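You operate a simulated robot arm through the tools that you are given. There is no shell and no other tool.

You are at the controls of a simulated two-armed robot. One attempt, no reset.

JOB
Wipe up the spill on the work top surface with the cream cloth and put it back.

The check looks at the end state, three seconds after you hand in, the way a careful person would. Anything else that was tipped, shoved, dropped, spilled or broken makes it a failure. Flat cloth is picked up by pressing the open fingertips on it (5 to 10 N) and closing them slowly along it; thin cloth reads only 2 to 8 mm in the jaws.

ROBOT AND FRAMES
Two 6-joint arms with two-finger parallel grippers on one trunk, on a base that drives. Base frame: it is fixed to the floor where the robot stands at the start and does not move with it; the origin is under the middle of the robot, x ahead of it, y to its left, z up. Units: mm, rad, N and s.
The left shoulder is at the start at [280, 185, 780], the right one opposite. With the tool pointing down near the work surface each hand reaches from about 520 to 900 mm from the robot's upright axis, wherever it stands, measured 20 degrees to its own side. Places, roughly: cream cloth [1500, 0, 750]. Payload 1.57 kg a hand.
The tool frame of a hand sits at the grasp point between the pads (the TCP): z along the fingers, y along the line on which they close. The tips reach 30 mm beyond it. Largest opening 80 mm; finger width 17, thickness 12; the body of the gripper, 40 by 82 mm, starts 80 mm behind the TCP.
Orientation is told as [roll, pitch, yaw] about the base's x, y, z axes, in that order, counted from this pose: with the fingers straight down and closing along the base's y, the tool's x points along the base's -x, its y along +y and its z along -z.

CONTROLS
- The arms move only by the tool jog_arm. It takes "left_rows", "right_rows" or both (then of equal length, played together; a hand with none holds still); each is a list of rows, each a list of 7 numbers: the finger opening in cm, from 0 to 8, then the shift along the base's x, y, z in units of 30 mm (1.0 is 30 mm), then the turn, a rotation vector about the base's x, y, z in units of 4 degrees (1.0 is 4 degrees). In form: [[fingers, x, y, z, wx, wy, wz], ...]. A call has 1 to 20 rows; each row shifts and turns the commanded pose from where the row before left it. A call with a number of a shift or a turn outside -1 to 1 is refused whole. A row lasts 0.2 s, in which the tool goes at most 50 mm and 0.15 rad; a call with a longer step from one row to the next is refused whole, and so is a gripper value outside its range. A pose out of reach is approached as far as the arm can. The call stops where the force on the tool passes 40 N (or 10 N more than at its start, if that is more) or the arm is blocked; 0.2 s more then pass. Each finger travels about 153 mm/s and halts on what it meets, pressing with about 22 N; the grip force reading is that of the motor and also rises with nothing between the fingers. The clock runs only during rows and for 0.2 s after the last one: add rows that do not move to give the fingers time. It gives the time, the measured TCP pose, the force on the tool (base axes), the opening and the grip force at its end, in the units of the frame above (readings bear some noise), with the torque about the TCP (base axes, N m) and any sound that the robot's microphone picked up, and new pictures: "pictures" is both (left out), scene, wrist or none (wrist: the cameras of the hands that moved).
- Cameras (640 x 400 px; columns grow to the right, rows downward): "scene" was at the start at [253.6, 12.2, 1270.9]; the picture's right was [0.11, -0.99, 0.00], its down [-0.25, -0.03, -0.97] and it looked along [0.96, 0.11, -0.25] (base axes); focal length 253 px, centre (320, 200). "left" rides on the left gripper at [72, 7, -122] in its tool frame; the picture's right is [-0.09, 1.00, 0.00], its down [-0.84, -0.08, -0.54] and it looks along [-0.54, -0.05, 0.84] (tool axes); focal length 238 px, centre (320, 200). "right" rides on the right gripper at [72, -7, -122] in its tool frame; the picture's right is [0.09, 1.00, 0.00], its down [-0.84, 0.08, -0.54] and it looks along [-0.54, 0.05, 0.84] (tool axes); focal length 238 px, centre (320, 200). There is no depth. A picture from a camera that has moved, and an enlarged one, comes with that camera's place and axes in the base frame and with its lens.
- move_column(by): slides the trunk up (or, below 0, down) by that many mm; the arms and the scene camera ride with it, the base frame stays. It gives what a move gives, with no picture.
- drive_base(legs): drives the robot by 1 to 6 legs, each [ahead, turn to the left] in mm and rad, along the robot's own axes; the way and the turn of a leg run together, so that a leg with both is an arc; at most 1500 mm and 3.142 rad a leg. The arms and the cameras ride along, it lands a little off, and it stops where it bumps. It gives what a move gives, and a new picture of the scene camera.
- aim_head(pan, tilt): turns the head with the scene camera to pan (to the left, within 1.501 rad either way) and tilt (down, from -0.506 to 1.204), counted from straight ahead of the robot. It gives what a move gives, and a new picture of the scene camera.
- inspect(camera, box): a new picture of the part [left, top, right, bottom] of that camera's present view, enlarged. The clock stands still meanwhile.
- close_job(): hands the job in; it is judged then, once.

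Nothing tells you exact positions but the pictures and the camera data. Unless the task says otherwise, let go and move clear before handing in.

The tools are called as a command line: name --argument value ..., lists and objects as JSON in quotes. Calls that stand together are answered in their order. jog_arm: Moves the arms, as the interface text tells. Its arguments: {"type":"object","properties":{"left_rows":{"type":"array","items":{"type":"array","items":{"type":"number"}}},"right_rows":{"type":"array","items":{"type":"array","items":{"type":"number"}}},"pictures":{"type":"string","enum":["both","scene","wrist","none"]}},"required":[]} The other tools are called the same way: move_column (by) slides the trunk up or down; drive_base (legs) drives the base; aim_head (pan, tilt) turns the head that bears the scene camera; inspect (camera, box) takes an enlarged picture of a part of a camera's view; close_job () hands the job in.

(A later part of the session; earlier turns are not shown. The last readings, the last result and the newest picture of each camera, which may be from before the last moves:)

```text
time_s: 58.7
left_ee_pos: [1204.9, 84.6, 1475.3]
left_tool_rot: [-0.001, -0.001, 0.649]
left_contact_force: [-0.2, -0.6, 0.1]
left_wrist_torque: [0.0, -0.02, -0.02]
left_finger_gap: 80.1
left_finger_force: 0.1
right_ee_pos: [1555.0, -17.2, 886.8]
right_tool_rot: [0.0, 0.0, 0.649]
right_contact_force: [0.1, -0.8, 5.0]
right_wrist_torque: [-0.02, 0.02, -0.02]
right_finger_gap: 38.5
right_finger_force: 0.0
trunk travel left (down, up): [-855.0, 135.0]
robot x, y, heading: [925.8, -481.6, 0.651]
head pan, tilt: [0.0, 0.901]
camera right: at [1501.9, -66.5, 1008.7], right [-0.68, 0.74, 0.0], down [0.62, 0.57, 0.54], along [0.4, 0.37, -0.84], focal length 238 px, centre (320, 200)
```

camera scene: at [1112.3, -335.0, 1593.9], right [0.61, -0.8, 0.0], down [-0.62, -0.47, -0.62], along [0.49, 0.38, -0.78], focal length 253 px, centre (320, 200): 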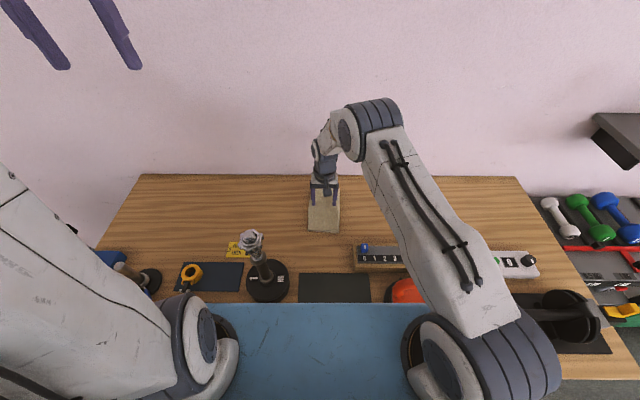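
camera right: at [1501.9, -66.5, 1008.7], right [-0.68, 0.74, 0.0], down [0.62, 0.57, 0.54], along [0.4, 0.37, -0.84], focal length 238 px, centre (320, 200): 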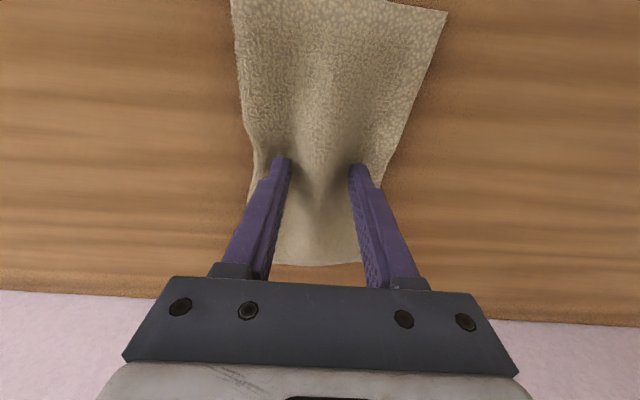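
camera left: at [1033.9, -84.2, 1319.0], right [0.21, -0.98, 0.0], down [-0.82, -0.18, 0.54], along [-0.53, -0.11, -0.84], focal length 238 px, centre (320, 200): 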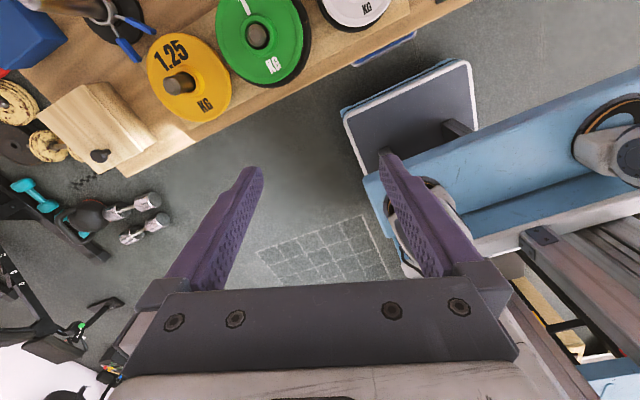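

The cloth is bunching up between the tips. I keep closing slowly at about 5–7 N.

jog_arm --right_rows '[[3.6, 0, 0, -0.02, 0, 0, 0], [3.2, 0, 0, 0, 0, 0, 0], [2.8, 0, 0, 0, 0, 0, 0], [2.4, 0, 0, 0, 0, 0, 0], [2.0, 0, 0, 0, 0, 0, 0], [1.6, 0, 0, 0, 0, 0, 0]]' --pictures "none"

jog_arm --right_rows '[[1.2, 0, 0, 0, 0, 0, 0], [0.8, 0, 0, 0, 0, 0, 0], [0.4, 0, 0, 0, 0, 0, 0], [0, 0, 0, 0, 0, 0, 0], [0, 0, 0, 0, 0, 0, 0], [0, 0, 0, 0, 0, 0, 0]]' --pictures "both"

```text
time_s: 60.1
left_ee_pos: [1205.3, 84.9, 1476.5]
left_tool_rot: [0.001, -0.001, 0.649]
left_contact_force: [0.5, -0.5, -0.9]
left_wrist_torque: [0.02, 0.0, 0.02]
left_finger_gap: 79.8
left_finger_force: 0.1
right_ee_pos: [1554.2, -18.2, 885.6]
right_tool_rot: [0.0, -0.001, 0.649]
right_contact_force: [0.3, 0.1, 7.1]
right_wrist_torque: [-0.01, 0.01, 0.0]
right_finger_gap: 15.7
right_finger_force: 0.1
trunk travel left (down, up): [-855.0, 135.0]
robot x, y, heading: [924.9, -480.2, 0.647]
head pan, tilt: [0.0, 0.901]
```

```text
time_s: 61.5
left_ee_pos: [1205.3, 83.5, 1476.7]
left_tool_rot: [0.0, 0.001, 0.65]
left_contact_force: [1.2, 0.2, -0.2]
left_wrist_torque: [0.01, -0.02, 0.01]
left_finger_gap: 80.1
left_finger_force: 0.1
right_ee_pos: [1554.0, -17.2, 886.4]
right_tool_rot: [0.0, 0.0, 0.649]
right_contact_force: [0.1, -0.2, 7.8]
right_wrist_torque: [0.02, -0.03, 0.03]
right_finger_gap: 8.3
right_finger_force: 22.3
trunk travel left (down, up): [-855.0, 135.0]
robot x, y, heading: [923.7, -480.8, 0.648]
head pan, tilt: [0.0, 0.901]
camera scene: at [1111.9, -335.3, 1594.0], right [0.61, -0.8, 0.0], down [-0.62, -0.47, -0.62], along [0.49, 0.38, -0.78], focal length 253 px, centre (320, 200)
camera right: at [1501.8, -66.2, 1008.3], right [-0.68, 0.74, 0.0], down [0.62, 0.57, 0.54], along [0.4, 0.37, -0.84], focal length 238 px, centre (320, 200)
```

scene: 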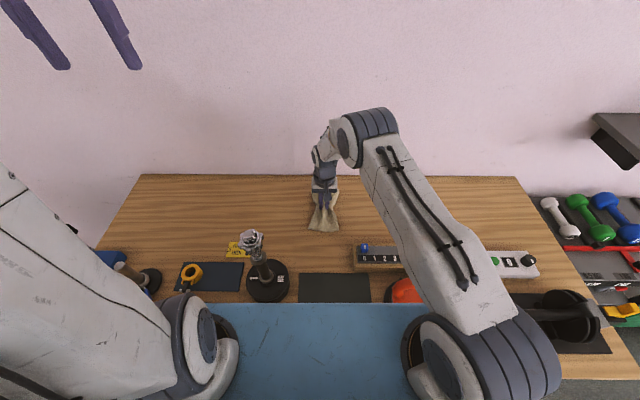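
right: 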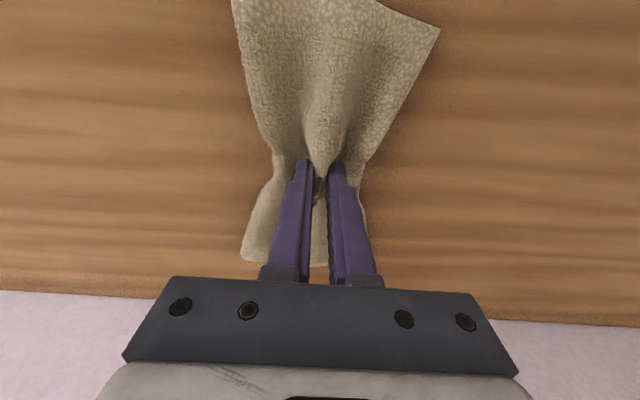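

The jaws read 8.3 mm with 22 N: the cloth is pinched. I lift it 60 mm to verify.

jog_arm --right_rows '[[0, 0, 0, 0.3, 0, 0, 0], [0, 0, 0, 0.4, 0, 0, 0], [0, 0, 0, 0.4, 0, 0, 0], [0, 0, 0, 0.4, 0, 0, 0], [0, 0, 0, 0.5, 0, 0, 0], [0, 0, 0, 0, 0, 0, 0]]' --pictures "both"

inspect --camera "scene" --box '[260, 130, 440, 270]'

```text
time_s: 62.9
left_ee_pos: [1205.0, 84.3, 1476.3]
left_tool_rot: [0.0, 0.0, 0.649]
left_contact_force: [0.4, -0.7, 0.1]
left_wrist_torque: [0.0, 0.0, -0.01]
left_finger_gap: 79.8
left_finger_force: 0.0
right_ee_pos: [1553.9, -17.3, 946.5]
right_tool_rot: [0.0, 0.002, 0.649]
right_contact_force: [0.5, 0.5, -0.4]
right_wrist_torque: [-0.02, 0.0, -0.02]
right_finger_gap: 8.4
right_finger_force: 22.3
trunk travel left (down, up): [-855.0, 135.0]
robot x, y, heading: [924.3, -479.9, 0.654]
head pan, tilt: [0.0, 0.901]
camera scene: at [1112.1, -335.2, 1594.0], right [0.61, -0.8, 0.0], down [-0.62, -0.47, -0.62], along [0.49, 0.38, -0.78], focal length 253 px, centre (320, 200)
camera right: at [1501.2, -66.1, 1068.5], right [-0.68, 0.74, 0.0], down [0.62, 0.57, 0.54], along [0.4, 0.37, -0.84], focal length 238 px, centre (320, 200)
```

scene: 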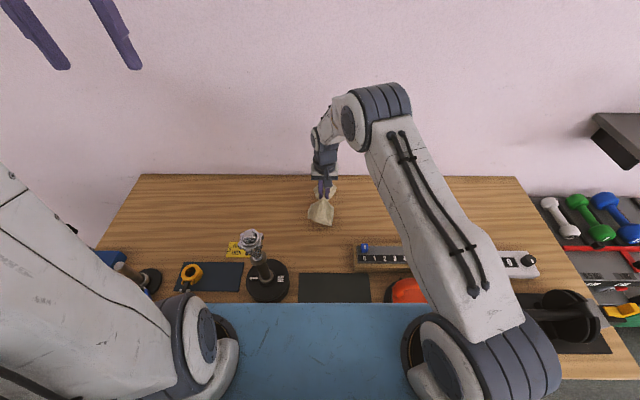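
right: 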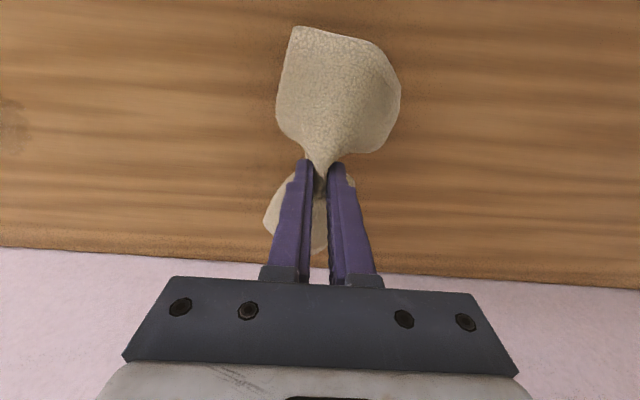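

```text
2.86 times, centred on (350, 200) of scene
camera zoom: at [1112.1, -335.2, 1594.0], right [0.61, -0.8, 0.0], down [-0.62, -0.47, -0.62], along [0.49, 0.38, -0.78], focal length 722 px, centre (234, 200)
```

zoom: 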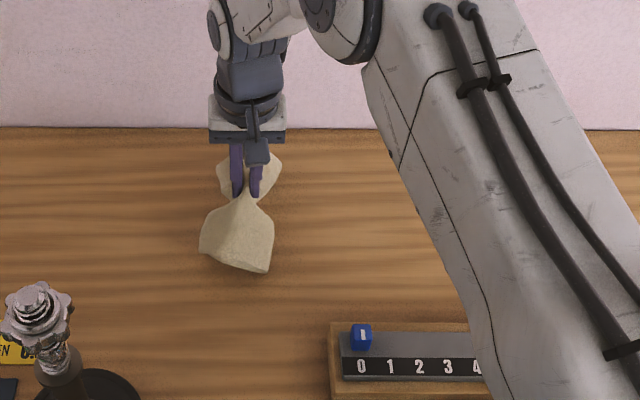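

The cloth holds firmly in a bow-tie shape. I raise it a bit more and carry it sideways over to the spill.

jog_arm --right_rows '[[0, 0, 0, 0.7, 0, 0, 0], [0, 0, 0, 0.7, 0, 0, 0], [0, 0.648, -0.889, 0, 0, 0, 0], [0, 0.648, -0.889, 0, 0, 0, 0], [0, 0.648, -0.889, 0, 0, 0, 0], [0, 0.648, -0.889, 0, 0, 0, 0], [0, 0.648, -0.889, 0, 0, 0, 0], [0, 0.648, -0.889, 0, 0, 0, 0], [0, 0.648, -0.889, 0, 0, 0, 0], [0, 0.648, -0.889, 0, 0, 0, 0], [0, 0.648, -0.889, 0, 0, 0, 0], [0, 0, 0, 0, 0, 0, 0]]' --pictures "both"

```text
time_s: 65.5
left_ee_pos: [1206.4, 83.5, 1477.3]
left_tool_rot: [0.001, 0.0, 0.649]
left_contact_force: [-0.3, -0.9, -0.4]
left_wrist_torque: [0.02, 0.02, -0.01]
left_finger_gap: 79.6
left_finger_force: 0.0
right_ee_pos: [1729.8, -257.8, 988.0]
right_tool_rot: [0.001, 0.001, 0.65]
right_contact_force: [0.3, -0.4, -0.4]
right_wrist_torque: [0.01, -0.02, 0.01]
right_finger_gap: 8.1
right_finger_force: 22.0
trunk travel left (down, up): [-855.0, 135.0]
robot x, y, heading: [926.1, -478.4, 0.654]
head pan, tilt: [0.0, 0.901]
camera scene: at [1112.4, -335.3, 1594.0], right [0.61, -0.8, 0.0], down [-0.62, -0.47, -0.62], along [0.49, 0.38, -0.78], focal length 253 px, centre (320, 200)
camera right: at [1677.5, -306.3, 1109.8], right [-0.68, 0.74, 0.0], down [0.62, 0.57, 0.54], along [0.4, 0.37, -0.84], focal length 238 px, centre (320, 200)
```

scene: 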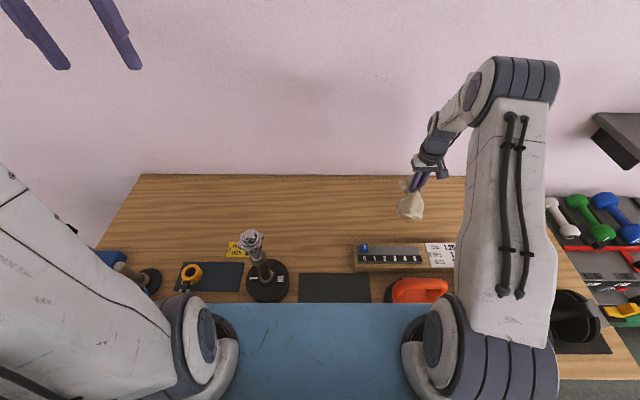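
right: 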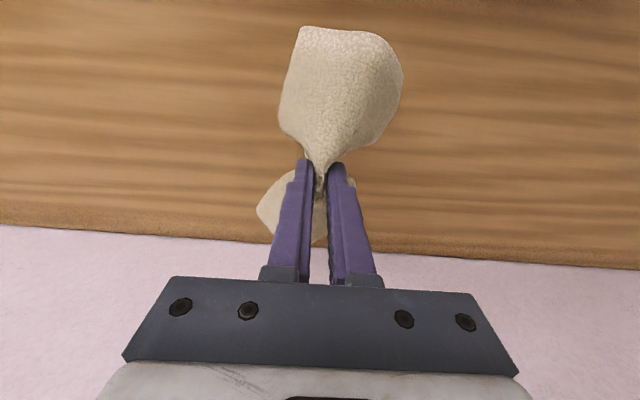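

The cloth is over the spill. I lower it until it presses lightly on the table.

jog_arm --right_rows '[[0, 0, 0, -0.8, 0, 0, 0], [0, 0, 0, -0.8, 0, 0, 0], [0, 0, 0, -0.8, 0, 0, 0], [0, 0, 0, -0.6, 0, 0, 0], [0, 0, 0, -0.2, 0, 0, 0], [0, 0, 0, -0.1, 0, 0, 0], [0, 0, 0, 0, 0, 0, 0]]' --pictures "wrist"

```text
time_s: 67.1
left_ee_pos: [1205.8, 83.1, 1477.7]
left_tool_rot: [0.0, 0.002, 0.65]
left_contact_force: [0.1, 0.3, 0.0]
left_wrist_torque: [0.0, 0.0, -0.01]
left_finger_gap: 80.1
left_finger_force: 0.0
right_ee_pos: [1730.6, -258.0, 890.6]
right_tool_rot: [0.001, -0.003, 0.648]
right_contact_force: [-0.1, -0.1, 5.2]
right_wrist_torque: [0.03, -0.02, 0.02]
right_finger_gap: 8.3
right_finger_force: 22.3
trunk travel left (down, up): [-855.0, 135.0]
robot x, y, heading: [923.8, -479.1, 0.653]
head pan, tilt: [0.0, 0.901]
camera right: at [1677.6, -306.6, 1012.3], right [-0.68, 0.74, 0.0], down [0.62, 0.57, 0.54], along [0.4, 0.37, -0.84], focal length 238 px, centre (320, 200)
```

right: 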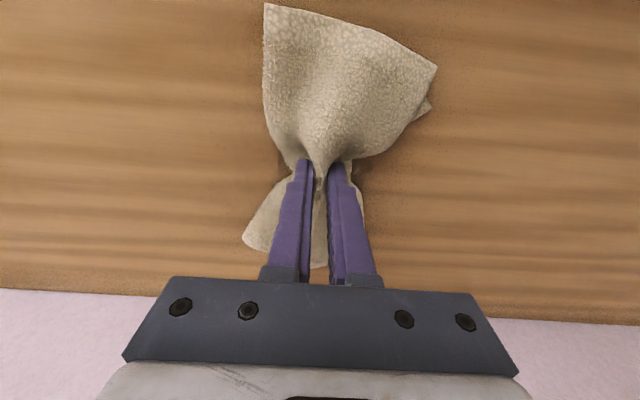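

Contact at about 5 N. I now wipe with overlapping side-to-side strokes across the spill, working away from me first and then back.

jog_arm --right_rows '[[0, 0, 0, -0.03, 0, 0, 0], [0, 0.504, -0.663, 0, 0, 0, 0], [0, 0.504, -0.663, 0, 0, 0, 0], [0, 0.663, 0.504, 0, 0, 0, 0], [0, -0.504, 0.663, 0, 0, 0, 0], [0, -0.504, 0.663, 0, 0, 0, 0], [0, -0.504, 0.663, 0, 0, 0, 0], [0, -0.504, 0.663, 0, 0, 0, 0], [0, 0.663, 0.504, 0, 0, 0, 0], [0, 0.504, -0.663, 0, 0, 0, 0], [0, 0.504, -0.663, 0, 0, 0, 0], [0, 0.504, -0.663, 0, 0, 0, 0], [0, 0.504, -0.663, 0, 0, 0, 0], [0, -0.504, 0.663, 0, 0, 0, 0], [0, -0.504, 0.663, 0, 0, 0, 0], [0, -0.663, -0.504, 0, 0, 0, 0], [0, -0.663, -0.504, 0, 0, 0, 0], [0, 0, 0, 0, 0, 0, 0]]' --pictures "both"

```text
time_s: 70.9
left_ee_pos: [1205.2, 83.7, 1476.7]
left_tool_rot: [0.0, 0.0, 0.649]
left_contact_force: [0.4, 0.2, -0.7]
left_wrist_torque: [0.05, 0.0, 0.01]
left_finger_gap: 80.0
left_finger_force: 0.0
right_ee_pos: [1730.7, -259.1, 887.1]
right_tool_rot: [0.0, 0.001, 0.648]
right_contact_force: [1.8, 2.1, 7.2]
right_wrist_torque: [0.09, -0.07, 0.0]
right_finger_gap: 8.1
right_finger_force: 22.2
trunk travel left (down, up): [-855.0, 135.0]
robot x, y, heading: [923.0, -478.3, 0.651]
head pan, tilt: [0.0, 0.901]
camera scene: at [1111.8, -335.2, 1594.0], right [0.61, -0.8, 0.0], down [-0.62, -0.47, -0.62], along [0.49, 0.38, -0.78], focal length 253 px, centre (320, 200)
camera right: at [1677.1, -307.9, 1010.8], right [-0.68, 0.74, 0.0], down [0.62, 0.57, 0.54], along [0.4, 0.37, -0.84], focal length 238 px, centre (320, 200)
```

scene: 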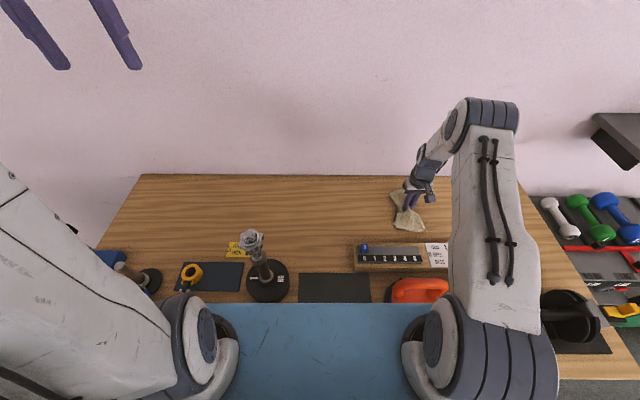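
right: 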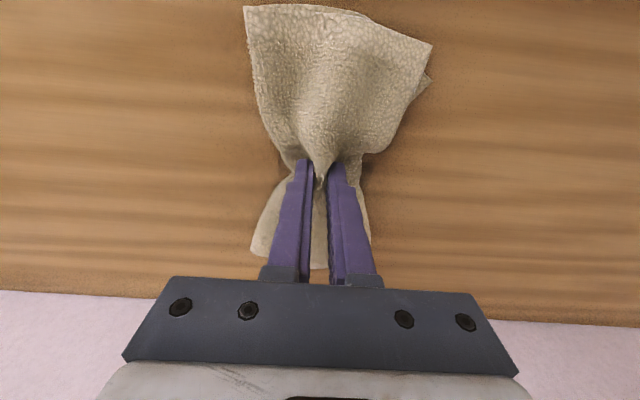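

Force stays around 7 N and no reach trouble. Now the near half of the spill.

jog_arm --right_rows '[[0, -0.53, -0.403, 0, 0, 0, 0], [0, 0.504, -0.663, 0, 0, 0, 0], [0, 0.504, -0.663, 0, 0, 0, 0], [0, -0.504, 0.663, 0, 0, 0, 0], [0, -0.504, 0.663, 0, 0, 0, 0], [0, -0.504, 0.663, 0, 0, 0, 0], [0, -0.504, 0.663, 0, 0, 0, 0], [0, -0.53, -0.403, 0, 0, 0, 0], [0, 0.504, -0.663, 0, 0, 0, 0], [0, 0.504, -0.663, 0, 0, 0, 0], [0, 0.504, -0.663, 0, 0, 0, 0], [0, 0.504, -0.663, 0, 0, 0, 0], [0, -0.504, 0.663, 0, 0, 0, 0], [0, -0.504, 0.663, 0, 0, 0, 0], [0, 0.53, 0.403, 0, 0, 0, 0], [0, 0.53, 0.403, 0, 0, 0, 0], [0, 0, 0, 0, 0, 0, 0]]' --pictures "none"

jog_arm --right_rows '[[0, 0, 0, 0.6, 0, 0, 0], [0, 0, 0, 0.8, 0, 0, 0], [0, 0, 0, 0.8, 0, 0, 0], [0, -0.606, 0.796, 0, 0, 0, 0], [0, -0.606, 0.796, 0, 0, 0, 0], [0, -0.606, 0.796, 0, 0, 0, 0], [0, -0.606, 0.796, 0, 0, 0, 0], [0, -0.606, 0.796, 0, 0, 0, 0], [0, 0, 0, 0, 0, 0, 0]]' --pictures "both"

inspect --camera "scene" --box '[320, 150, 480, 260]'

```text
time_s: 74.5
left_ee_pos: [1205.2, 83.4, 1475.7]
left_tool_rot: [0.001, -0.001, 0.649]
left_contact_force: [0.1, 0.0, -0.9]
left_wrist_torque: [0.03, 0.0, 0.01]
left_finger_gap: 80.0
left_finger_force: 0.1
right_ee_pos: [1728.1, -259.0, 888.1]
right_tool_rot: [0.0, 0.003, 0.648]
right_contact_force: [-3.8, -3.2, 10.0]
right_wrist_torque: [-0.09, 0.09, 0.04]
right_finger_gap: 8.2
right_finger_force: 21.6
trunk travel left (down, up): [-855.0, 135.0]
robot x, y, heading: [923.2, -478.9, 0.647]
head pan, tilt: [0.0, 0.901]
```

```text
time_s: 76.5
left_ee_pos: [1206.1, 84.3, 1476.0]
left_tool_rot: [0.0, 0.001, 0.649]
left_contact_force: [0.0, 1.0, -0.5]
left_wrist_torque: [0.01, -0.03, -0.01]
left_finger_gap: 79.8
left_finger_force: 0.0
right_ee_pos: [1636.5, -137.9, 954.0]
right_tool_rot: [0.001, 0.0, 0.649]
right_contact_force: [-0.3, -0.2, -0.7]
right_wrist_torque: [-0.03, -0.01, 0.03]
right_finger_gap: 8.0
right_finger_force: 22.0
trunk travel left (down, up): [-855.0, 135.0]
robot x, y, heading: [918.9, -477.2, 0.654]
head pan, tilt: [0.0, 0.901]
camera scene: at [1112.1, -335.0, 1594.0], right [0.61, -0.8, 0.0], down [-0.62, -0.47, -0.62], along [0.49, 0.38, -0.78], focal length 253 px, centre (320, 200)
camera right: at [1585.0, -186.2, 1075.7], right [-0.68, 0.74, 0.0], down [0.62, 0.57, 0.54], along [0.4, 0.37, -0.84], focal length 238 px, centre (320, 200)
```

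scene: 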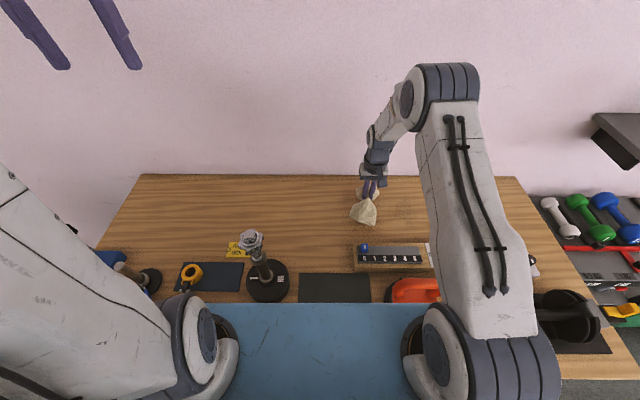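
right: 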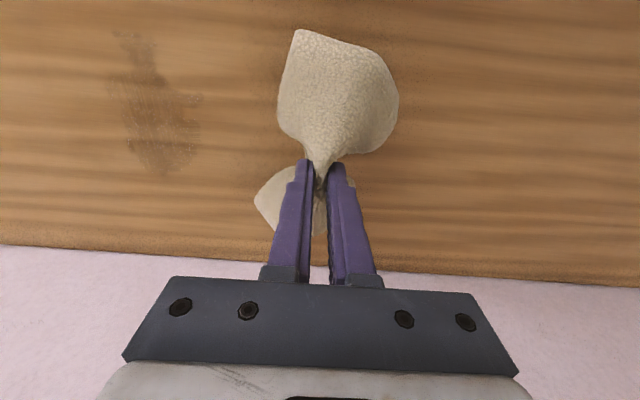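

```text
3.64 times, centred on (400, 205) of scene
camera zoom: at [1112.1, -335.0, 1594.0], right [0.61, -0.8, 0.0], down [-0.62, -0.47, -0.62], along [0.49, 0.38, -0.78], focal length 918 px, centre (29, 182)
```

zoom: 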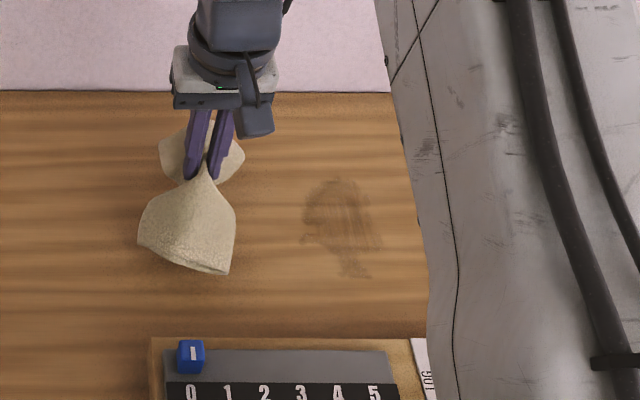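

The stain is only partly removed — streaky in the middle with darker rims. I'll look closely at what is left.

inspect --camera "right" --box '[60, 0, 300, 200]'

```text
2.00 times, centred on (180, 100) of right
camera zoom: at [1585.0, -186.2, 1075.7], right [-0.68, 0.74, 0.0], down [0.62, 0.57, 0.54], along [0.4, 0.37, -0.84], focal length 477 px, centre (600, 400)
```

zoom: 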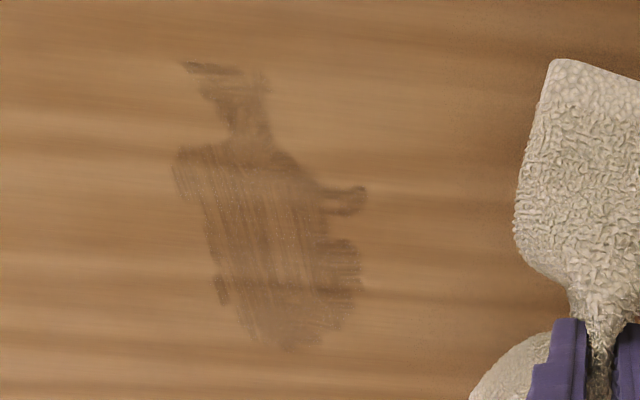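

The middle has faded and the un-swept rim is still dark, so only the part right under the fingertips wipes. The stain spans about 80 × 120 mm, so I'll do a denser raster, starting at the far edge.

jog_arm --right_rows '[[0, 0.9, -0.325, 0, 0, 0, 0], [0, 0.9, -0.325, 0, 0, 0, 0], [0, 0.9, -0.325, 0, 0, 0, 0], [0, 0.9, -0.325, 0, 0, 0, 0], [0, 0, 0, -0.8, 0, 0, 0], [0, 0, 0, -0.8, 0, 0, 0], [0, 0, 0, -0.4, 0, 0, 0], [0, 0, 0, -0.2, 0, 0, 0], [0, 0.555, -0.73, 0, 0, 0, 0], [0, 0.555, -0.73, 0, 0, 0, 0], [0, 0.555, -0.73, 0, 0, 0, 0], [0, 0.555, -0.73, 0, 0, 0, 0], [0, -0.318, -0.242, 0, 0, 0, 0], [0, -0.555, 0.73, 0, 0, 0, 0], [0, -0.555, 0.73, 0, 0, 0, 0], [0, -0.555, 0.73, 0, 0, 0, 0], [0, -0.555, 0.73, 0, 0, 0, 0], [0, -0.318, -0.242, 0, 0, 0, 0]]' --pictures "none"

```text
time_s: 80.3
left_ee_pos: [1204.9, 84.7, 1477.3]
left_tool_rot: [0.002, -0.001, 0.649]
left_contact_force: [1.2, 0.4, -0.1]
left_wrist_torque: [0.01, 0.03, 0.01]
left_finger_gap: 80.0
left_finger_force: 0.0
right_ee_pos: [1728.0, -191.0, 888.3]
right_tool_rot: [0.001, -0.002, 0.648]
right_contact_force: [2.2, 2.8, 10.9]
right_wrist_torque: [0.05, -0.12, -0.01]
right_finger_gap: 8.0
right_finger_force: 21.8
trunk travel left (down, up): [-855.0, 135.0]
robot x, y, heading: [925.2, -476.5, 0.653]
head pan, tilt: [0.0, 0.901]
```

Pressing about 11 N and tracking well. I continue the raster toward the near side.

jog_arm --right_rows '[[0, 0.555, -0.73, 0, 0, 0, 0], [0, 0.555, -0.73, 0, 0, 0, 0], [0, 0.555, -0.73, 0, 0, 0, 0], [0, 0.555, -0.73, 0, 0, 0, 0], [0, -0.318, -0.242, 0, 0, 0, 0], [0, -0.555, 0.73, 0, 0, 0, 0], [0, -0.555, 0.73, 0, 0, 0, 0], [0, -0.555, 0.73, 0, 0, 0, 0], [0, -0.555, 0.73, 0, 0, 0, 0], [0, -0.318, -0.242, 0, 0, 0, 0], [0, 0.555, -0.73, 0, 0, 0, 0], [0, 0.555, -0.73, 0, 0, 0, 0], [0, 0.555, -0.73, 0, 0, 0, 0], [0, 0.555, -0.73, 0, 0, 0, 0], [0, -0.318, -0.242, 0, 0, 0, 0], [0, -0.555, 0.73, 0, 0, 0, 0], [0, -0.555, 0.73, 0, 0, 0, 0], [0, -0.555, 0.73, 0, 0, 0, 0], [0, -0.555, 0.73, 0, 0, 0, 0], [0, -0.318, -0.242, 0, 0, 0, 0]]' --pictures "none"

jog_arm --right_rows '[[0, 0.555, -0.73, 0, 0, 0, 0], [0, 0.555, -0.73, 0, 0, 0, 0], [0, 0.555, -0.73, 0, 0, 0, 0], [0, 0.555, -0.73, 0, 0, 0, 0], [0, -0.318, -0.242, 0, 0, 0, 0], [0, -0.555, 0.73, 0, 0, 0, 0], [0, -0.555, 0.73, 0, 0, 0, 0], [0, -0.555, 0.73, 0, 0, 0, 0], [0, -0.555, 0.73, 0, 0, 0, 0], [0, -0.318, -0.242, 0, 0, 0, 0], [0, 0.555, -0.73, 0, 0, 0, 0], [0, 0.555, -0.73, 0, 0, 0, 0], [0, 0.555, -0.73, 0, 0, 0, 0], [0, 0.555, -0.73, 0, 0, 0, 0], [0, -0.318, -0.242, 0, 0, 0, 0], [0, -0.555, 0.73, 0, 0, 0, 0], [0, -0.555, 0.73, 0, 0, 0, 0], [0, -0.555, 0.73, 0, 0, 0, 0], [0, -0.555, 0.73, 0, 0, 0, 0], [0, 0, 0, 0, 0, 0, 0]]' --pictures "both"

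```text
time_s: 84.5
left_ee_pos: [1204.4, 83.6, 1477.2]
left_tool_rot: [-0.001, -0.002, 0.649]
left_contact_force: [-0.2, 0.1, 0.5]
left_wrist_torque: [-0.01, -0.02, -0.05]
left_finger_gap: 80.1
left_finger_force: 0.0
right_ee_pos: [1689.6, -218.5, 887.2]
right_tool_rot: [0.0, -0.003, 0.651]
right_contact_force: [4.5, 4.3, 16.5]
right_wrist_torque: [0.12, -0.13, 0.0]
right_finger_gap: 8.3
right_finger_force: 21.9
trunk travel left (down, up): [-855.0, 135.0]
robot x, y, heading: [925.6, -481.7, 0.648]
head pan, tilt: [0.0, 0.901]
```

```text
time_s: 88.7
left_ee_pos: [1205.1, 82.9, 1476.3]
left_tool_rot: [0.002, 0.0, 0.649]
left_contact_force: [-0.8, 1.1, 0.0]
left_wrist_torque: [-0.01, 0.0, -0.02]
left_finger_gap: 80.2
left_finger_force: 0.0
right_ee_pos: [1663.0, -244.5, 888.3]
right_tool_rot: [-0.001, 0.002, 0.649]
right_contact_force: [2.9, -4.7, 12.1]
right_wrist_torque: [-0.15, -0.1, 0.03]
right_finger_gap: 8.1
right_finger_force: 22.4
trunk travel left (down, up): [-855.0, 135.0]
robot x, y, heading: [924.9, -480.3, 0.651]
head pan, tilt: [0.0, 0.901]
camera scene: at [1111.6, -335.4, 1594.1], right [0.61, -0.8, 0.0], down [-0.62, -0.47, -0.62], along [0.49, 0.38, -0.78], focal length 253 px, centre (320, 200)
camera right: at [1609.3, -293.0, 1010.3], right [-0.68, 0.74, 0.0], down [0.62, 0.57, 0.54], along [0.4, 0.37, -0.84], focal length 238 px, centre (320, 200)
```

scene: 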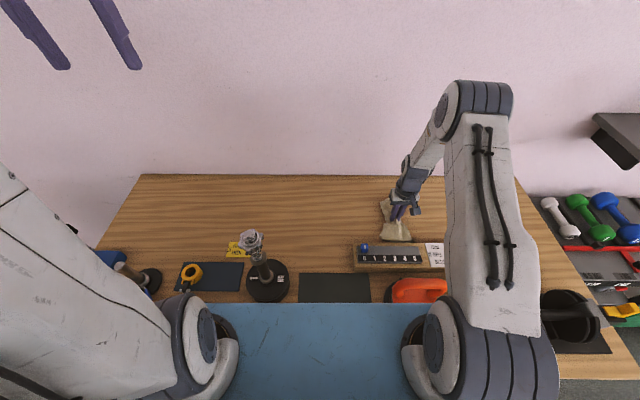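
right: 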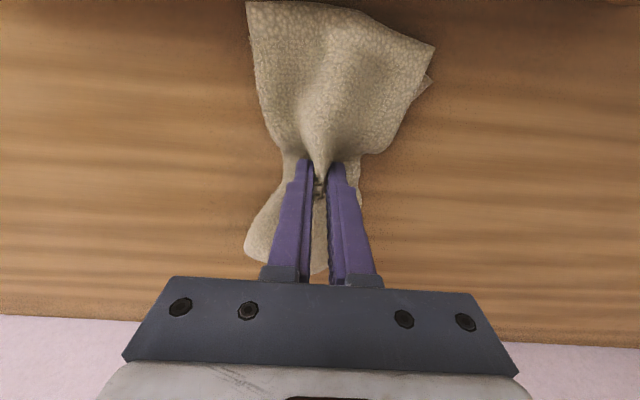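

Two more lines at the near rim, then lift and look.

jog_arm --right_rows '[[0, -0.318, -0.242, 0, 0, 0, 0], [0, 0.555, -0.73, 0, 0, 0, 0], [0, 0.555, -0.73, 0, 0, 0, 0], [0, 0.555, -0.73, 0, 0, 0, 0], [0, 0.555, -0.73, 0, 0, 0, 0], [0, -0.265, -0.202, 0, 0, 0, 0], [0, -0.555, 0.73, 0, 0, 0, 0], [0, -0.555, 0.73, 0, 0, 0, 0], [0, -0.555, 0.73, 0, 0, 0, 0], [0, -0.555, 0.73, 0, 0, 0, 0], [0, 0, 0, 0.7, 0, 0, 0], [0, 0, 0, 0.8, 0, 0, 0], [0, 0, 0, 0.8, 0, 0, 0], [0, -0.4, 0.9, 0, 0, 0, 0], [0, -0.3, 0.9, 0, 0, 0, 0], [0, -0.3, 0.9, 0, 0, 0, 0], [0, 0, 0.9, 0, 0, 0, 0], [0, 0, 0, 0, 0, 0, 0]]' --pictures "both"

inspect --camera "scene" --box '[320, 150, 480, 260]'

inspect --camera "right" --box '[0, 40, 300, 230]'

```text
time_s: 92.5
left_ee_pos: [1205.7, 85.4, 1476.4]
left_tool_rot: [0.0, 0.0, 0.65]
left_contact_force: [0.0, 1.1, -0.9]
left_wrist_torque: [0.02, -0.05, 0.01]
left_finger_gap: 80.1
left_finger_force: 0.0
right_ee_pos: [1614.5, -149.3, 956.2]
right_tool_rot: [0.002, 0.002, 0.65]
right_contact_force: [0.8, -0.4, -0.6]
right_wrist_torque: [-0.03, -0.02, 0.0]
right_finger_gap: 8.1
right_finger_force: 21.8
trunk travel left (down, up): [-855.0, 135.0]
robot x, y, heading: [928.4, -480.1, 0.65]
head pan, tilt: [0.0, 0.901]
camera scene: at [1112.2, -335.0, 1594.0], right [0.61, -0.8, 0.0], down [-0.62, -0.47, -0.62], along [0.49, 0.38, -0.78], focal length 253 px, centre (320, 200)
camera right: at [1561.4, -197.0, 1078.6], right [-0.68, 0.74, 0.0], down [0.62, 0.57, 0.54], along [0.4, 0.37, -0.84], focal length 238 px, centre (320, 200)
```

scene: 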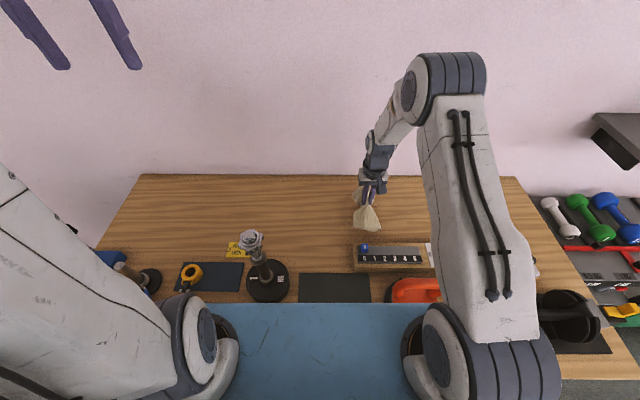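
right: 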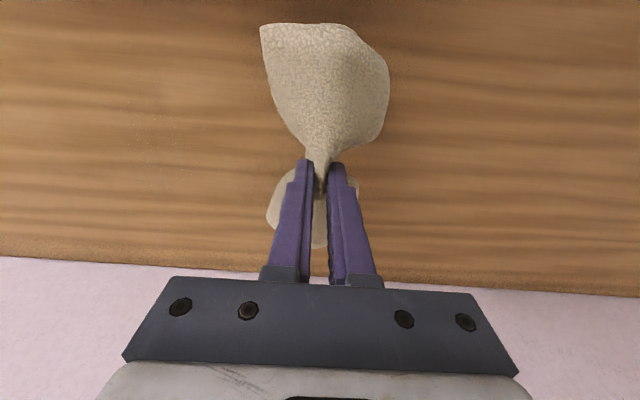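

```text
3.64 times, centred on (400, 205) of scene
camera zoom: at [1112.2, -335.0, 1594.0], right [0.61, -0.8, 0.0], down [-0.62, -0.47, -0.62], along [0.49, 0.38, -0.78], focal length 918 px, centre (29, 182)
```

zoom: 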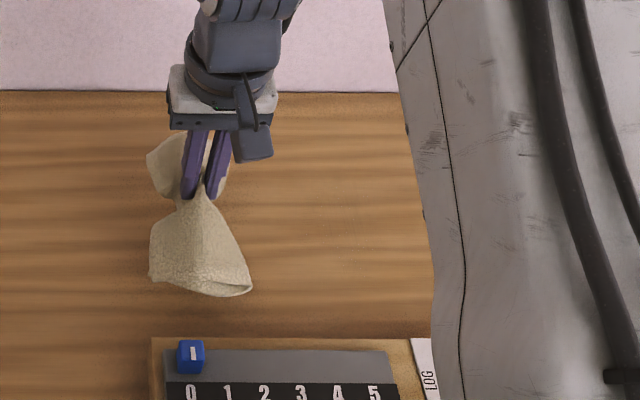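

```text
2.11 times, centred on (150, 135) of right
camera zoom: at [1561.4, -197.0, 1078.6], right [-0.68, 0.74, 0.0], down [0.62, 0.57, 0.54], along [0.4, 0.37, -0.84], focal length 502 px, centre (678, 337)
```

zoom: 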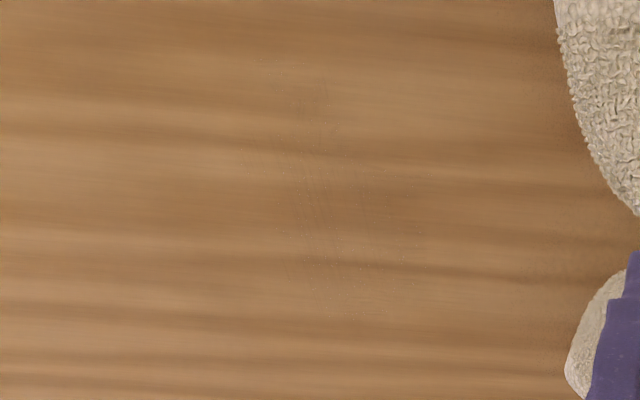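

The stain is almost gone; only a faint trace of tiny specks may remain. I'll zoom in more.

inspect --camera "right" --box '[100, 50, 220, 190]'

inspect --camera "scene" --box '[380, 180, 430, 240]'

```text
2.86 times, centred on (160, 120) of right
camera zoom: at [1561.4, -197.0, 1078.6], right [-0.68, 0.74, 0.0], down [0.62, 0.57, 0.54], along [0.4, 0.37, -0.84], focal length 681 px, centre (777, 429)
```

zoom: 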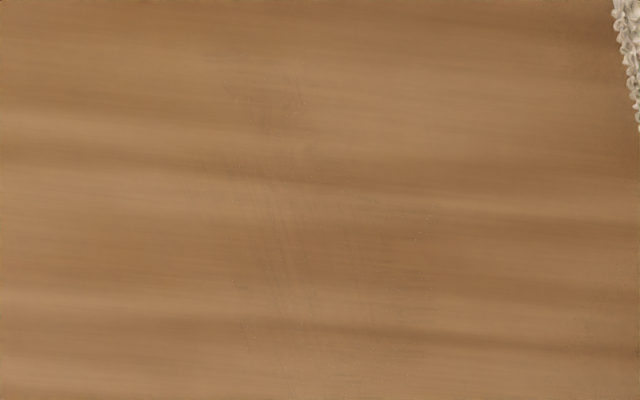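

```text
6.67 times, centred on (405, 210) of scene
camera zoom: at [1112.2, -335.0, 1594.0], right [0.61, -0.8, 0.0], down [-0.62, -0.47, -0.62], along [0.49, 0.38, -0.78], focal length 1684 px, centre (-247, 133)
```

zoom: 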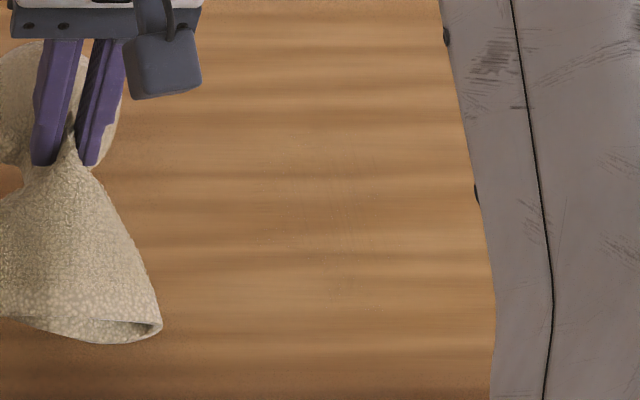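

Faint traces are still visible, so I'll run one more full raster with lines offset between the earlier ones.

jog_arm --right_rows '[[0, 0.835, -0.208, 0, 0, 0, 0], [0, 0.835, -0.208, 0, 0, 0, 0], [0, 0.835, -0.208, 0, 0, 0, 0], [0, 0.835, -0.208, 0, 0, 0, 0], [0, 0.835, -0.208, 0, 0, 0, 0], [0, 0, 0, -0.8, 0, 0, 0], [0, 0, 0, -0.8, 0, 0, 0], [0, 0, 0, -0.45, 0, 0, 0], [0, 0, 0, -0.2, 0, 0, 0], [0, 0.555, -0.73, 0, 0, 0, 0], [0, 0.555, -0.73, 0, 0, 0, 0], [0, 0.555, -0.73, 0, 0, 0, 0], [0, 0.555, -0.73, 0, 0, 0, 0], [0, -0.318, -0.242, 0, 0, 0, 0], [0, -0.555, 0.73, 0, 0, 0, 0], [0, -0.555, 0.73, 0, 0, 0, 0], [0, -0.555, 0.73, 0, 0, 0, 0], [0, -0.555, 0.73, 0, 0, 0, 0], [0, -0.318, -0.242, 0, 0, 0, 0]]' --pictures "none"

jog_arm --right_rows '[[0, 0.555, -0.73, 0, 0, 0, 0], [0, 0.555, -0.73, 0, 0, 0, 0], [0, 0.555, -0.73, 0, 0, 0, 0], [0, 0.555, -0.73, 0, 0, 0, 0], [0, -0.318, -0.242, 0, 0, 0, 0], [0, -0.555, 0.73, 0, 0, 0, 0], [0, -0.555, 0.73, 0, 0, 0, 0], [0, -0.555, 0.73, 0, 0, 0, 0], [0, -0.555, 0.73, 0, 0, 0, 0], [0, -0.318, -0.242, 0, 0, 0, 0], [0, 0.555, -0.73, 0, 0, 0, 0], [0, 0.555, -0.73, 0, 0, 0, 0], [0, 0.555, -0.73, 0, 0, 0, 0], [0, 0.555, -0.73, 0, 0, 0, 0], [0, -0.318, -0.242, 0, 0, 0, 0], [0, -0.555, 0.73, 0, 0, 0, 0], [0, -0.555, 0.73, 0, 0, 0, 0], [0, -0.555, 0.73, 0, 0, 0, 0], [0, -0.555, 0.73, 0, 0, 0, 0], [0, -0.318, -0.242, 0, 0, 0, 0]]' --pictures "none"

jog_arm --right_rows '[[0, 0.555, -0.73, 0, 0, 0, 0], [0, 0.555, -0.73, 0, 0, 0, 0], [0, 0.555, -0.73, 0, 0, 0, 0], [0, 0.555, -0.73, 0, 0, 0, 0], [0, -0.318, -0.242, 0, 0, 0, 0], [0, -0.555, 0.73, 0, 0, 0, 0], [0, -0.555, 0.73, 0, 0, 0, 0], [0, -0.555, 0.73, 0, 0, 0, 0], [0, -0.555, 0.73, 0, 0, 0, 0], [0, -0.318, -0.242, 0, 0, 0, 0], [0, 0.555, -0.73, 0, 0, 0, 0], [0, 0.555, -0.73, 0, 0, 0, 0], [0, 0.555, -0.73, 0, 0, 0, 0], [0, 0.555, -0.73, 0, 0, 0, 0], [0, -0.318, -0.242, 0, 0, 0, 0], [0, -0.555, 0.73, 0, 0, 0, 0], [0, -0.555, 0.73, 0, 0, 0, 0], [0, -0.555, 0.73, 0, 0, 0, 0], [0, -0.555, 0.73, 0, 0, 0, 0], [0, -0.318, -0.242, 0, 0, 0, 0]]' --pictures "wrist"

```text
time_s: 96.5
left_ee_pos: [1206.4, 83.1, 1477.0]
left_tool_rot: [0.0, -0.002, 0.65]
left_contact_force: [0.7, -0.1, -0.4]
left_wrist_torque: [-0.02, 0.01, -0.03]
left_finger_gap: 80.0
left_finger_force: 0.1
right_ee_pos: [1719.0, -192.1, 890.5]
right_tool_rot: [0.001, -0.001, 0.649]
right_contact_force: [1.6, 0.2, 1.8]
right_wrist_torque: [-0.04, -0.05, -0.02]
right_finger_gap: 8.2
right_finger_force: 22.3
trunk travel left (down, up): [-855.0, 135.0]
robot x, y, heading: [927.0, -478.5, 0.647]
head pan, tilt: [0.0, 0.901]
```

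```text
time_s: 100.7
left_ee_pos: [1205.0, 84.6, 1477.8]
left_tool_rot: [0.0, 0.0, 0.648]
left_contact_force: [0.6, -0.3, 0.4]
left_wrist_torque: [0.0, 0.01, 0.03]
left_finger_gap: 80.1
left_finger_force: 0.1
right_ee_pos: [1682.4, -223.7, 888.6]
right_tool_rot: [0.002, -0.001, 0.649]
right_contact_force: [0.9, 0.9, 4.0]
right_wrist_torque: [0.06, -0.04, 0.01]
right_finger_gap: 8.3
right_finger_force: 22.1
trunk travel left (down, up): [-855.0, 135.0]
robot x, y, heading: [927.4, -478.8, 0.652]
head pan, tilt: [0.0, 0.901]
```

```text
time_s: 104.9
left_ee_pos: [1206.4, 84.8, 1475.6]
left_tool_rot: [0.0, 0.001, 0.651]
left_contact_force: [0.6, -0.1, -0.8]
left_wrist_torque: [0.0, 0.02, 0.02]
left_finger_gap: 80.0
left_finger_force: 0.0
right_ee_pos: [1643.2, -251.7, 889.8]
right_tool_rot: [0.0, 0.001, 0.649]
right_contact_force: [2.4, 0.0, 3.6]
right_wrist_torque: [-0.03, -0.07, -0.02]
right_finger_gap: 7.9
right_finger_force: 22.2
trunk travel left (down, up): [-855.0, 135.0]
robot x, y, heading: [925.8, -481.1, 0.652]
head pan, tilt: [0.0, 0.901]
camera right: at [1590.4, -300.6, 1011.8], right [-0.68, 0.74, 0.0], down [0.62, 0.57, 0.54], along [0.4, 0.37, -0.84], focal length 238 px, centre (320, 200)
```

right: 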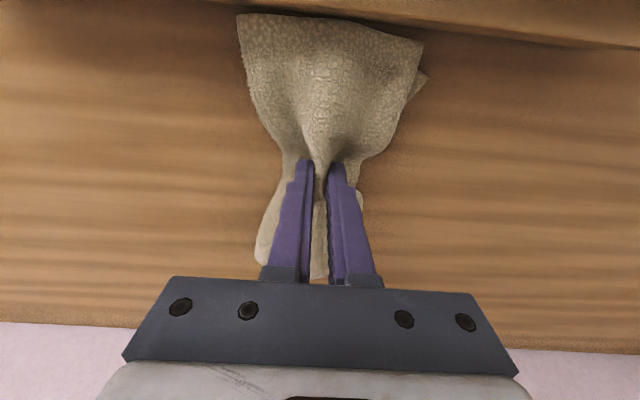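

Pressure was lighter on that pass. I press 1.5 mm deeper and sweep back from the near rim to the far rim.

jog_arm --right_rows '[[0, 0, 0, -0.055, 0, 0, 0], [0, 0.555, -0.73, 0, 0, 0, 0], [0, 0.555, -0.73, 0, 0, 0, 0], [0, 0.555, -0.73, 0, 0, 0, 0], [0, 0.555, -0.73, 0, 0, 0, 0], [0, 0.318, 0.242, 0, 0, 0, 0], [0, -0.555, 0.73, 0, 0, 0, 0], [0, -0.555, 0.73, 0, 0, 0, 0], [0, -0.555, 0.73, 0, 0, 0, 0], [0, -0.555, 0.73, 0, 0, 0, 0], [0, 0.318, 0.242, 0, 0, 0, 0], [0, 0.555, -0.73, 0, 0, 0, 0], [0, 0.555, -0.73, 0, 0, 0, 0], [0, 0.555, -0.73, 0, 0, 0, 0], [0, 0.555, -0.73, 0, 0, 0, 0], [0, 0.318, 0.242, 0, 0, 0, 0], [0, -0.555, 0.73, 0, 0, 0, 0], [0, -0.555, 0.73, 0, 0, 0, 0], [0, -0.555, 0.73, 0, 0, 0, 0], [0, -0.555, 0.73, 0, 0, 0, 0]]' --pictures "none"

jog_arm --right_rows '[[0, 0.318, 0.242, 0, 0, 0, 0], [0, 0.555, -0.73, 0, 0, 0, 0], [0, 0.555, -0.73, 0, 0, 0, 0], [0, 0.555, -0.73, 0, 0, 0, 0], [0, 0.555, -0.73, 0, 0, 0, 0], [0, 0.318, 0.242, 0, 0, 0, 0], [0, -0.555, 0.73, 0, 0, 0, 0], [0, -0.555, 0.73, 0, 0, 0, 0], [0, -0.555, 0.73, 0, 0, 0, 0], [0, -0.555, 0.73, 0, 0, 0, 0], [0, 0.318, 0.242, 0, 0, 0, 0], [0, 0.555, -0.73, 0, 0, 0, 0], [0, 0.555, -0.73, 0, 0, 0, 0], [0, 0.555, -0.73, 0, 0, 0, 0], [0, 0.555, -0.73, 0, 0, 0, 0], [0, 0.318, 0.242, 0, 0, 0, 0], [0, -0.555, 0.73, 0, 0, 0, 0], [0, -0.555, 0.73, 0, 0, 0, 0], [0, -0.555, 0.73, 0, 0, 0, 0], [0, -0.555, 0.73, 0, 0, 0, 0]]' --pictures "none"

jog_arm --right_rows '[[0, 0.318, 0.242, 0, 0, 0, 0], [0, 0.555, -0.73, 0, 0, 0, 0], [0, 0.555, -0.73, 0, 0, 0, 0], [0, 0.555, -0.73, 0, 0, 0, 0], [0, 0.555, -0.73, 0, 0, 0, 0], [0, 0.318, 0.242, 0, 0, 0, 0], [0, -0.555, 0.73, 0, 0, 0, 0], [0, -0.555, 0.73, 0, 0, 0, 0], [0, -0.555, 0.73, 0, 0, 0, 0], [0, -0.555, 0.73, 0, 0, 0, 0], [0, 0.318, 0.242, 0, 0, 0, 0], [0, 0.555, -0.73, 0, 0, 0, 0], [0, 0.555, -0.73, 0, 0, 0, 0], [0, 0.555, -0.73, 0, 0, 0, 0], [0, 0.555, -0.73, 0, 0, 0, 0], [0, -0.555, 0.73, 0, 0, 0, 0], [0, -0.555, 0.73, 0, 0, 0, 0], [0, -0.555, 0.73, 0, 0, 0, 0], [0, -0.555, 0.73, 0, 0, 0, 0], [0, 0, 0, 0, 0, 0, 0]]' --pictures "none"

jog_arm --right_rows '[[0, 0, 0, 0.7, 0, 0, 0], [0, 0, 0, 0.8, 0, 0, 0], [0, 0, 0, 0.8, 0, 0, 0], [0, -0.6, 0.78, 0, 0, 0, 0], [0, -0.6, 0.78, 0, 0, 0, 0], [0, -0.6, 0.78, 0, 0, 0, 0], [0, -0.6, 0.5, 0, 0, 0, 0], [0, 0, 0, 0, 0, 0, 0]]' --pictures "both"

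inspect --camera "right" --box '[40, 20, 280, 210]'

inspect --camera "scene" --box '[370, 170, 440, 250]'

```text
time_s: 109.1
left_ee_pos: [1206.8, 84.2, 1476.3]
left_tool_rot: [0.0, -0.001, 0.65]
left_contact_force: [0.0, 0.7, 0.3]
left_wrist_torque: [0.02, -0.04, -0.04]
left_finger_gap: 80.2
left_finger_force: 0.1
right_ee_pos: [1669.6, -230.8, 889.8]
right_tool_rot: [0.001, 0.0, 0.649]
right_contact_force: [0.1, -0.9, 3.5]
right_wrist_torque: [-0.01, -0.04, -0.01]
right_finger_gap: 8.2
right_finger_force: 21.8
trunk travel left (down, up): [-855.0, 135.0]
robot x, y, heading: [921.7, -480.2, 0.65]
head pan, tilt: [0.0, 0.901]
```

```text
time_s: 113.3
left_ee_pos: [1205.4, 84.2, 1476.3]
left_tool_rot: [-0.001, 0.001, 0.649]
left_contact_force: [0.5, 0.5, 0.6]
left_wrist_torque: [0.01, 0.03, 0.03]
left_finger_gap: 79.9
left_finger_force: 0.0
right_ee_pos: [1710.6, -202.7, 888.4]
right_tool_rot: [0.001, -0.001, 0.649]
right_contact_force: [3.7, -3.6, 17.1]
right_wrist_torque: [-0.11, -0.11, 0.0]
right_finger_gap: 8.0
right_finger_force: 21.9
trunk travel left (down, up): [-855.0, 135.0]
robot x, y, heading: [926.5, -482.1, 0.649]
head pan, tilt: [0.0, 0.901]
```

```text
time_s: 117.5
left_ee_pos: [1205.0, 83.7, 1477.9]
left_tool_rot: [-0.001, 0.001, 0.648]
left_contact_force: [0.1, 0.2, 0.2]
left_wrist_torque: [-0.06, 0.01, 0.02]
left_finger_gap: 79.9
left_finger_force: 0.1
right_ee_pos: [1738.6, -180.0, 887.8]
right_tool_rot: [-0.001, 0.001, 0.649]
right_contact_force: [3.5, -6.2, 14.2]
right_wrist_torque: [-0.16, -0.11, 0.01]
right_finger_gap: 7.9
right_finger_force: 22.0
trunk travel left (down, up): [-855.0, 135.0]
robot x, y, heading: [922.4, -478.9, 0.653]
head pan, tilt: [0.0, 0.901]
```

```text
time_s: 119.3
left_ee_pos: [1205.8, 83.4, 1477.1]
left_tool_rot: [0.0, 0.0, 0.649]
left_contact_force: [0.4, 0.7, -0.6]
left_wrist_torque: [-0.01, 0.01, 0.0]
left_finger_gap: 80.1
left_finger_force: 0.0
right_ee_pos: [1666.0, -92.7, 957.2]
right_tool_rot: [0.0, 0.001, 0.649]
right_contact_force: [0.2, -0.3, -0.2]
right_wrist_torque: [-0.04, -0.01, -0.04]
right_finger_gap: 8.0
right_finger_force: 21.7
trunk travel left (down, up): [-855.0, 135.0]
robot x, y, heading: [923.9, -480.8, 0.654]
head pan, tilt: [0.0, 0.901]
camera scene: at [1112.1, -335.1, 1594.0], right [0.61, -0.8, 0.0], down [-0.62, -0.47, -0.62], along [0.49, 0.38, -0.78], focal length 253 px, centre (320, 200)
camera right: at [1614.1, -142.7, 1080.0], right [-0.68, 0.74, 0.0], down [0.62, 0.57, 0.54], along [0.4, 0.37, -0.84], focal length 238 px, centre (320, 200)
```

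scene: 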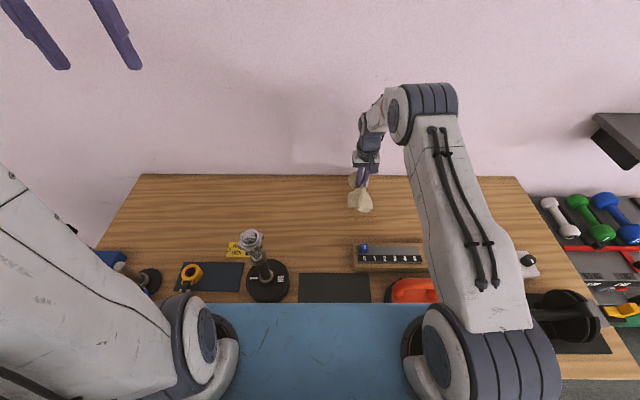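
right: 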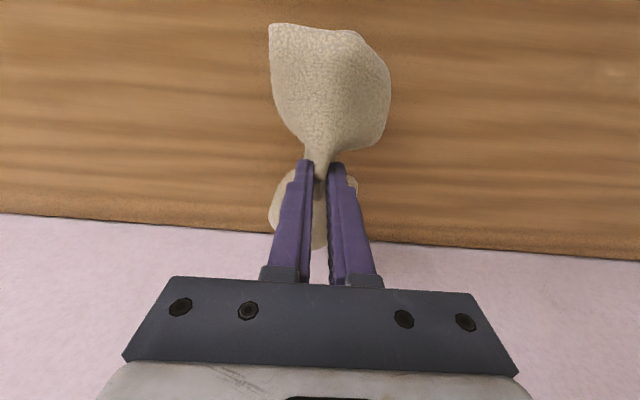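

```text
2.11 times, centred on (160, 115) of right
camera zoom: at [1614.1, -142.7, 1080.0], right [-0.68, 0.74, 0.0], down [0.62, 0.57, 0.54], along [0.4, 0.37, -0.84], focal length 502 px, centre (657, 379)
```

zoom: 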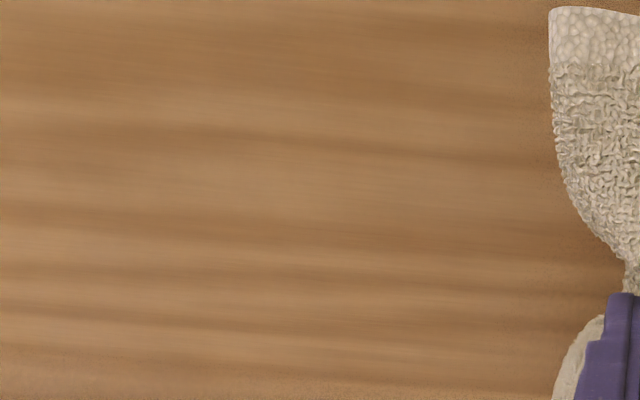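

```text
5.00 times, centred on (405, 210) of scene
camera zoom: at [1112.1, -335.1, 1594.0], right [0.61, -0.8, 0.0], down [-0.62, -0.47, -0.62], along [0.49, 0.38, -0.78], focal length 1263 px, centre (-105, 150)
```

zoom: 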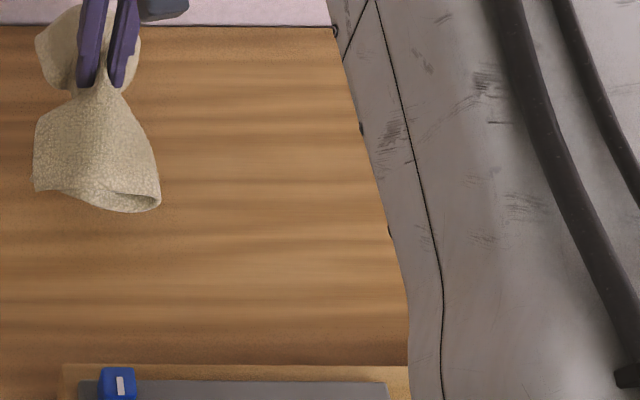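

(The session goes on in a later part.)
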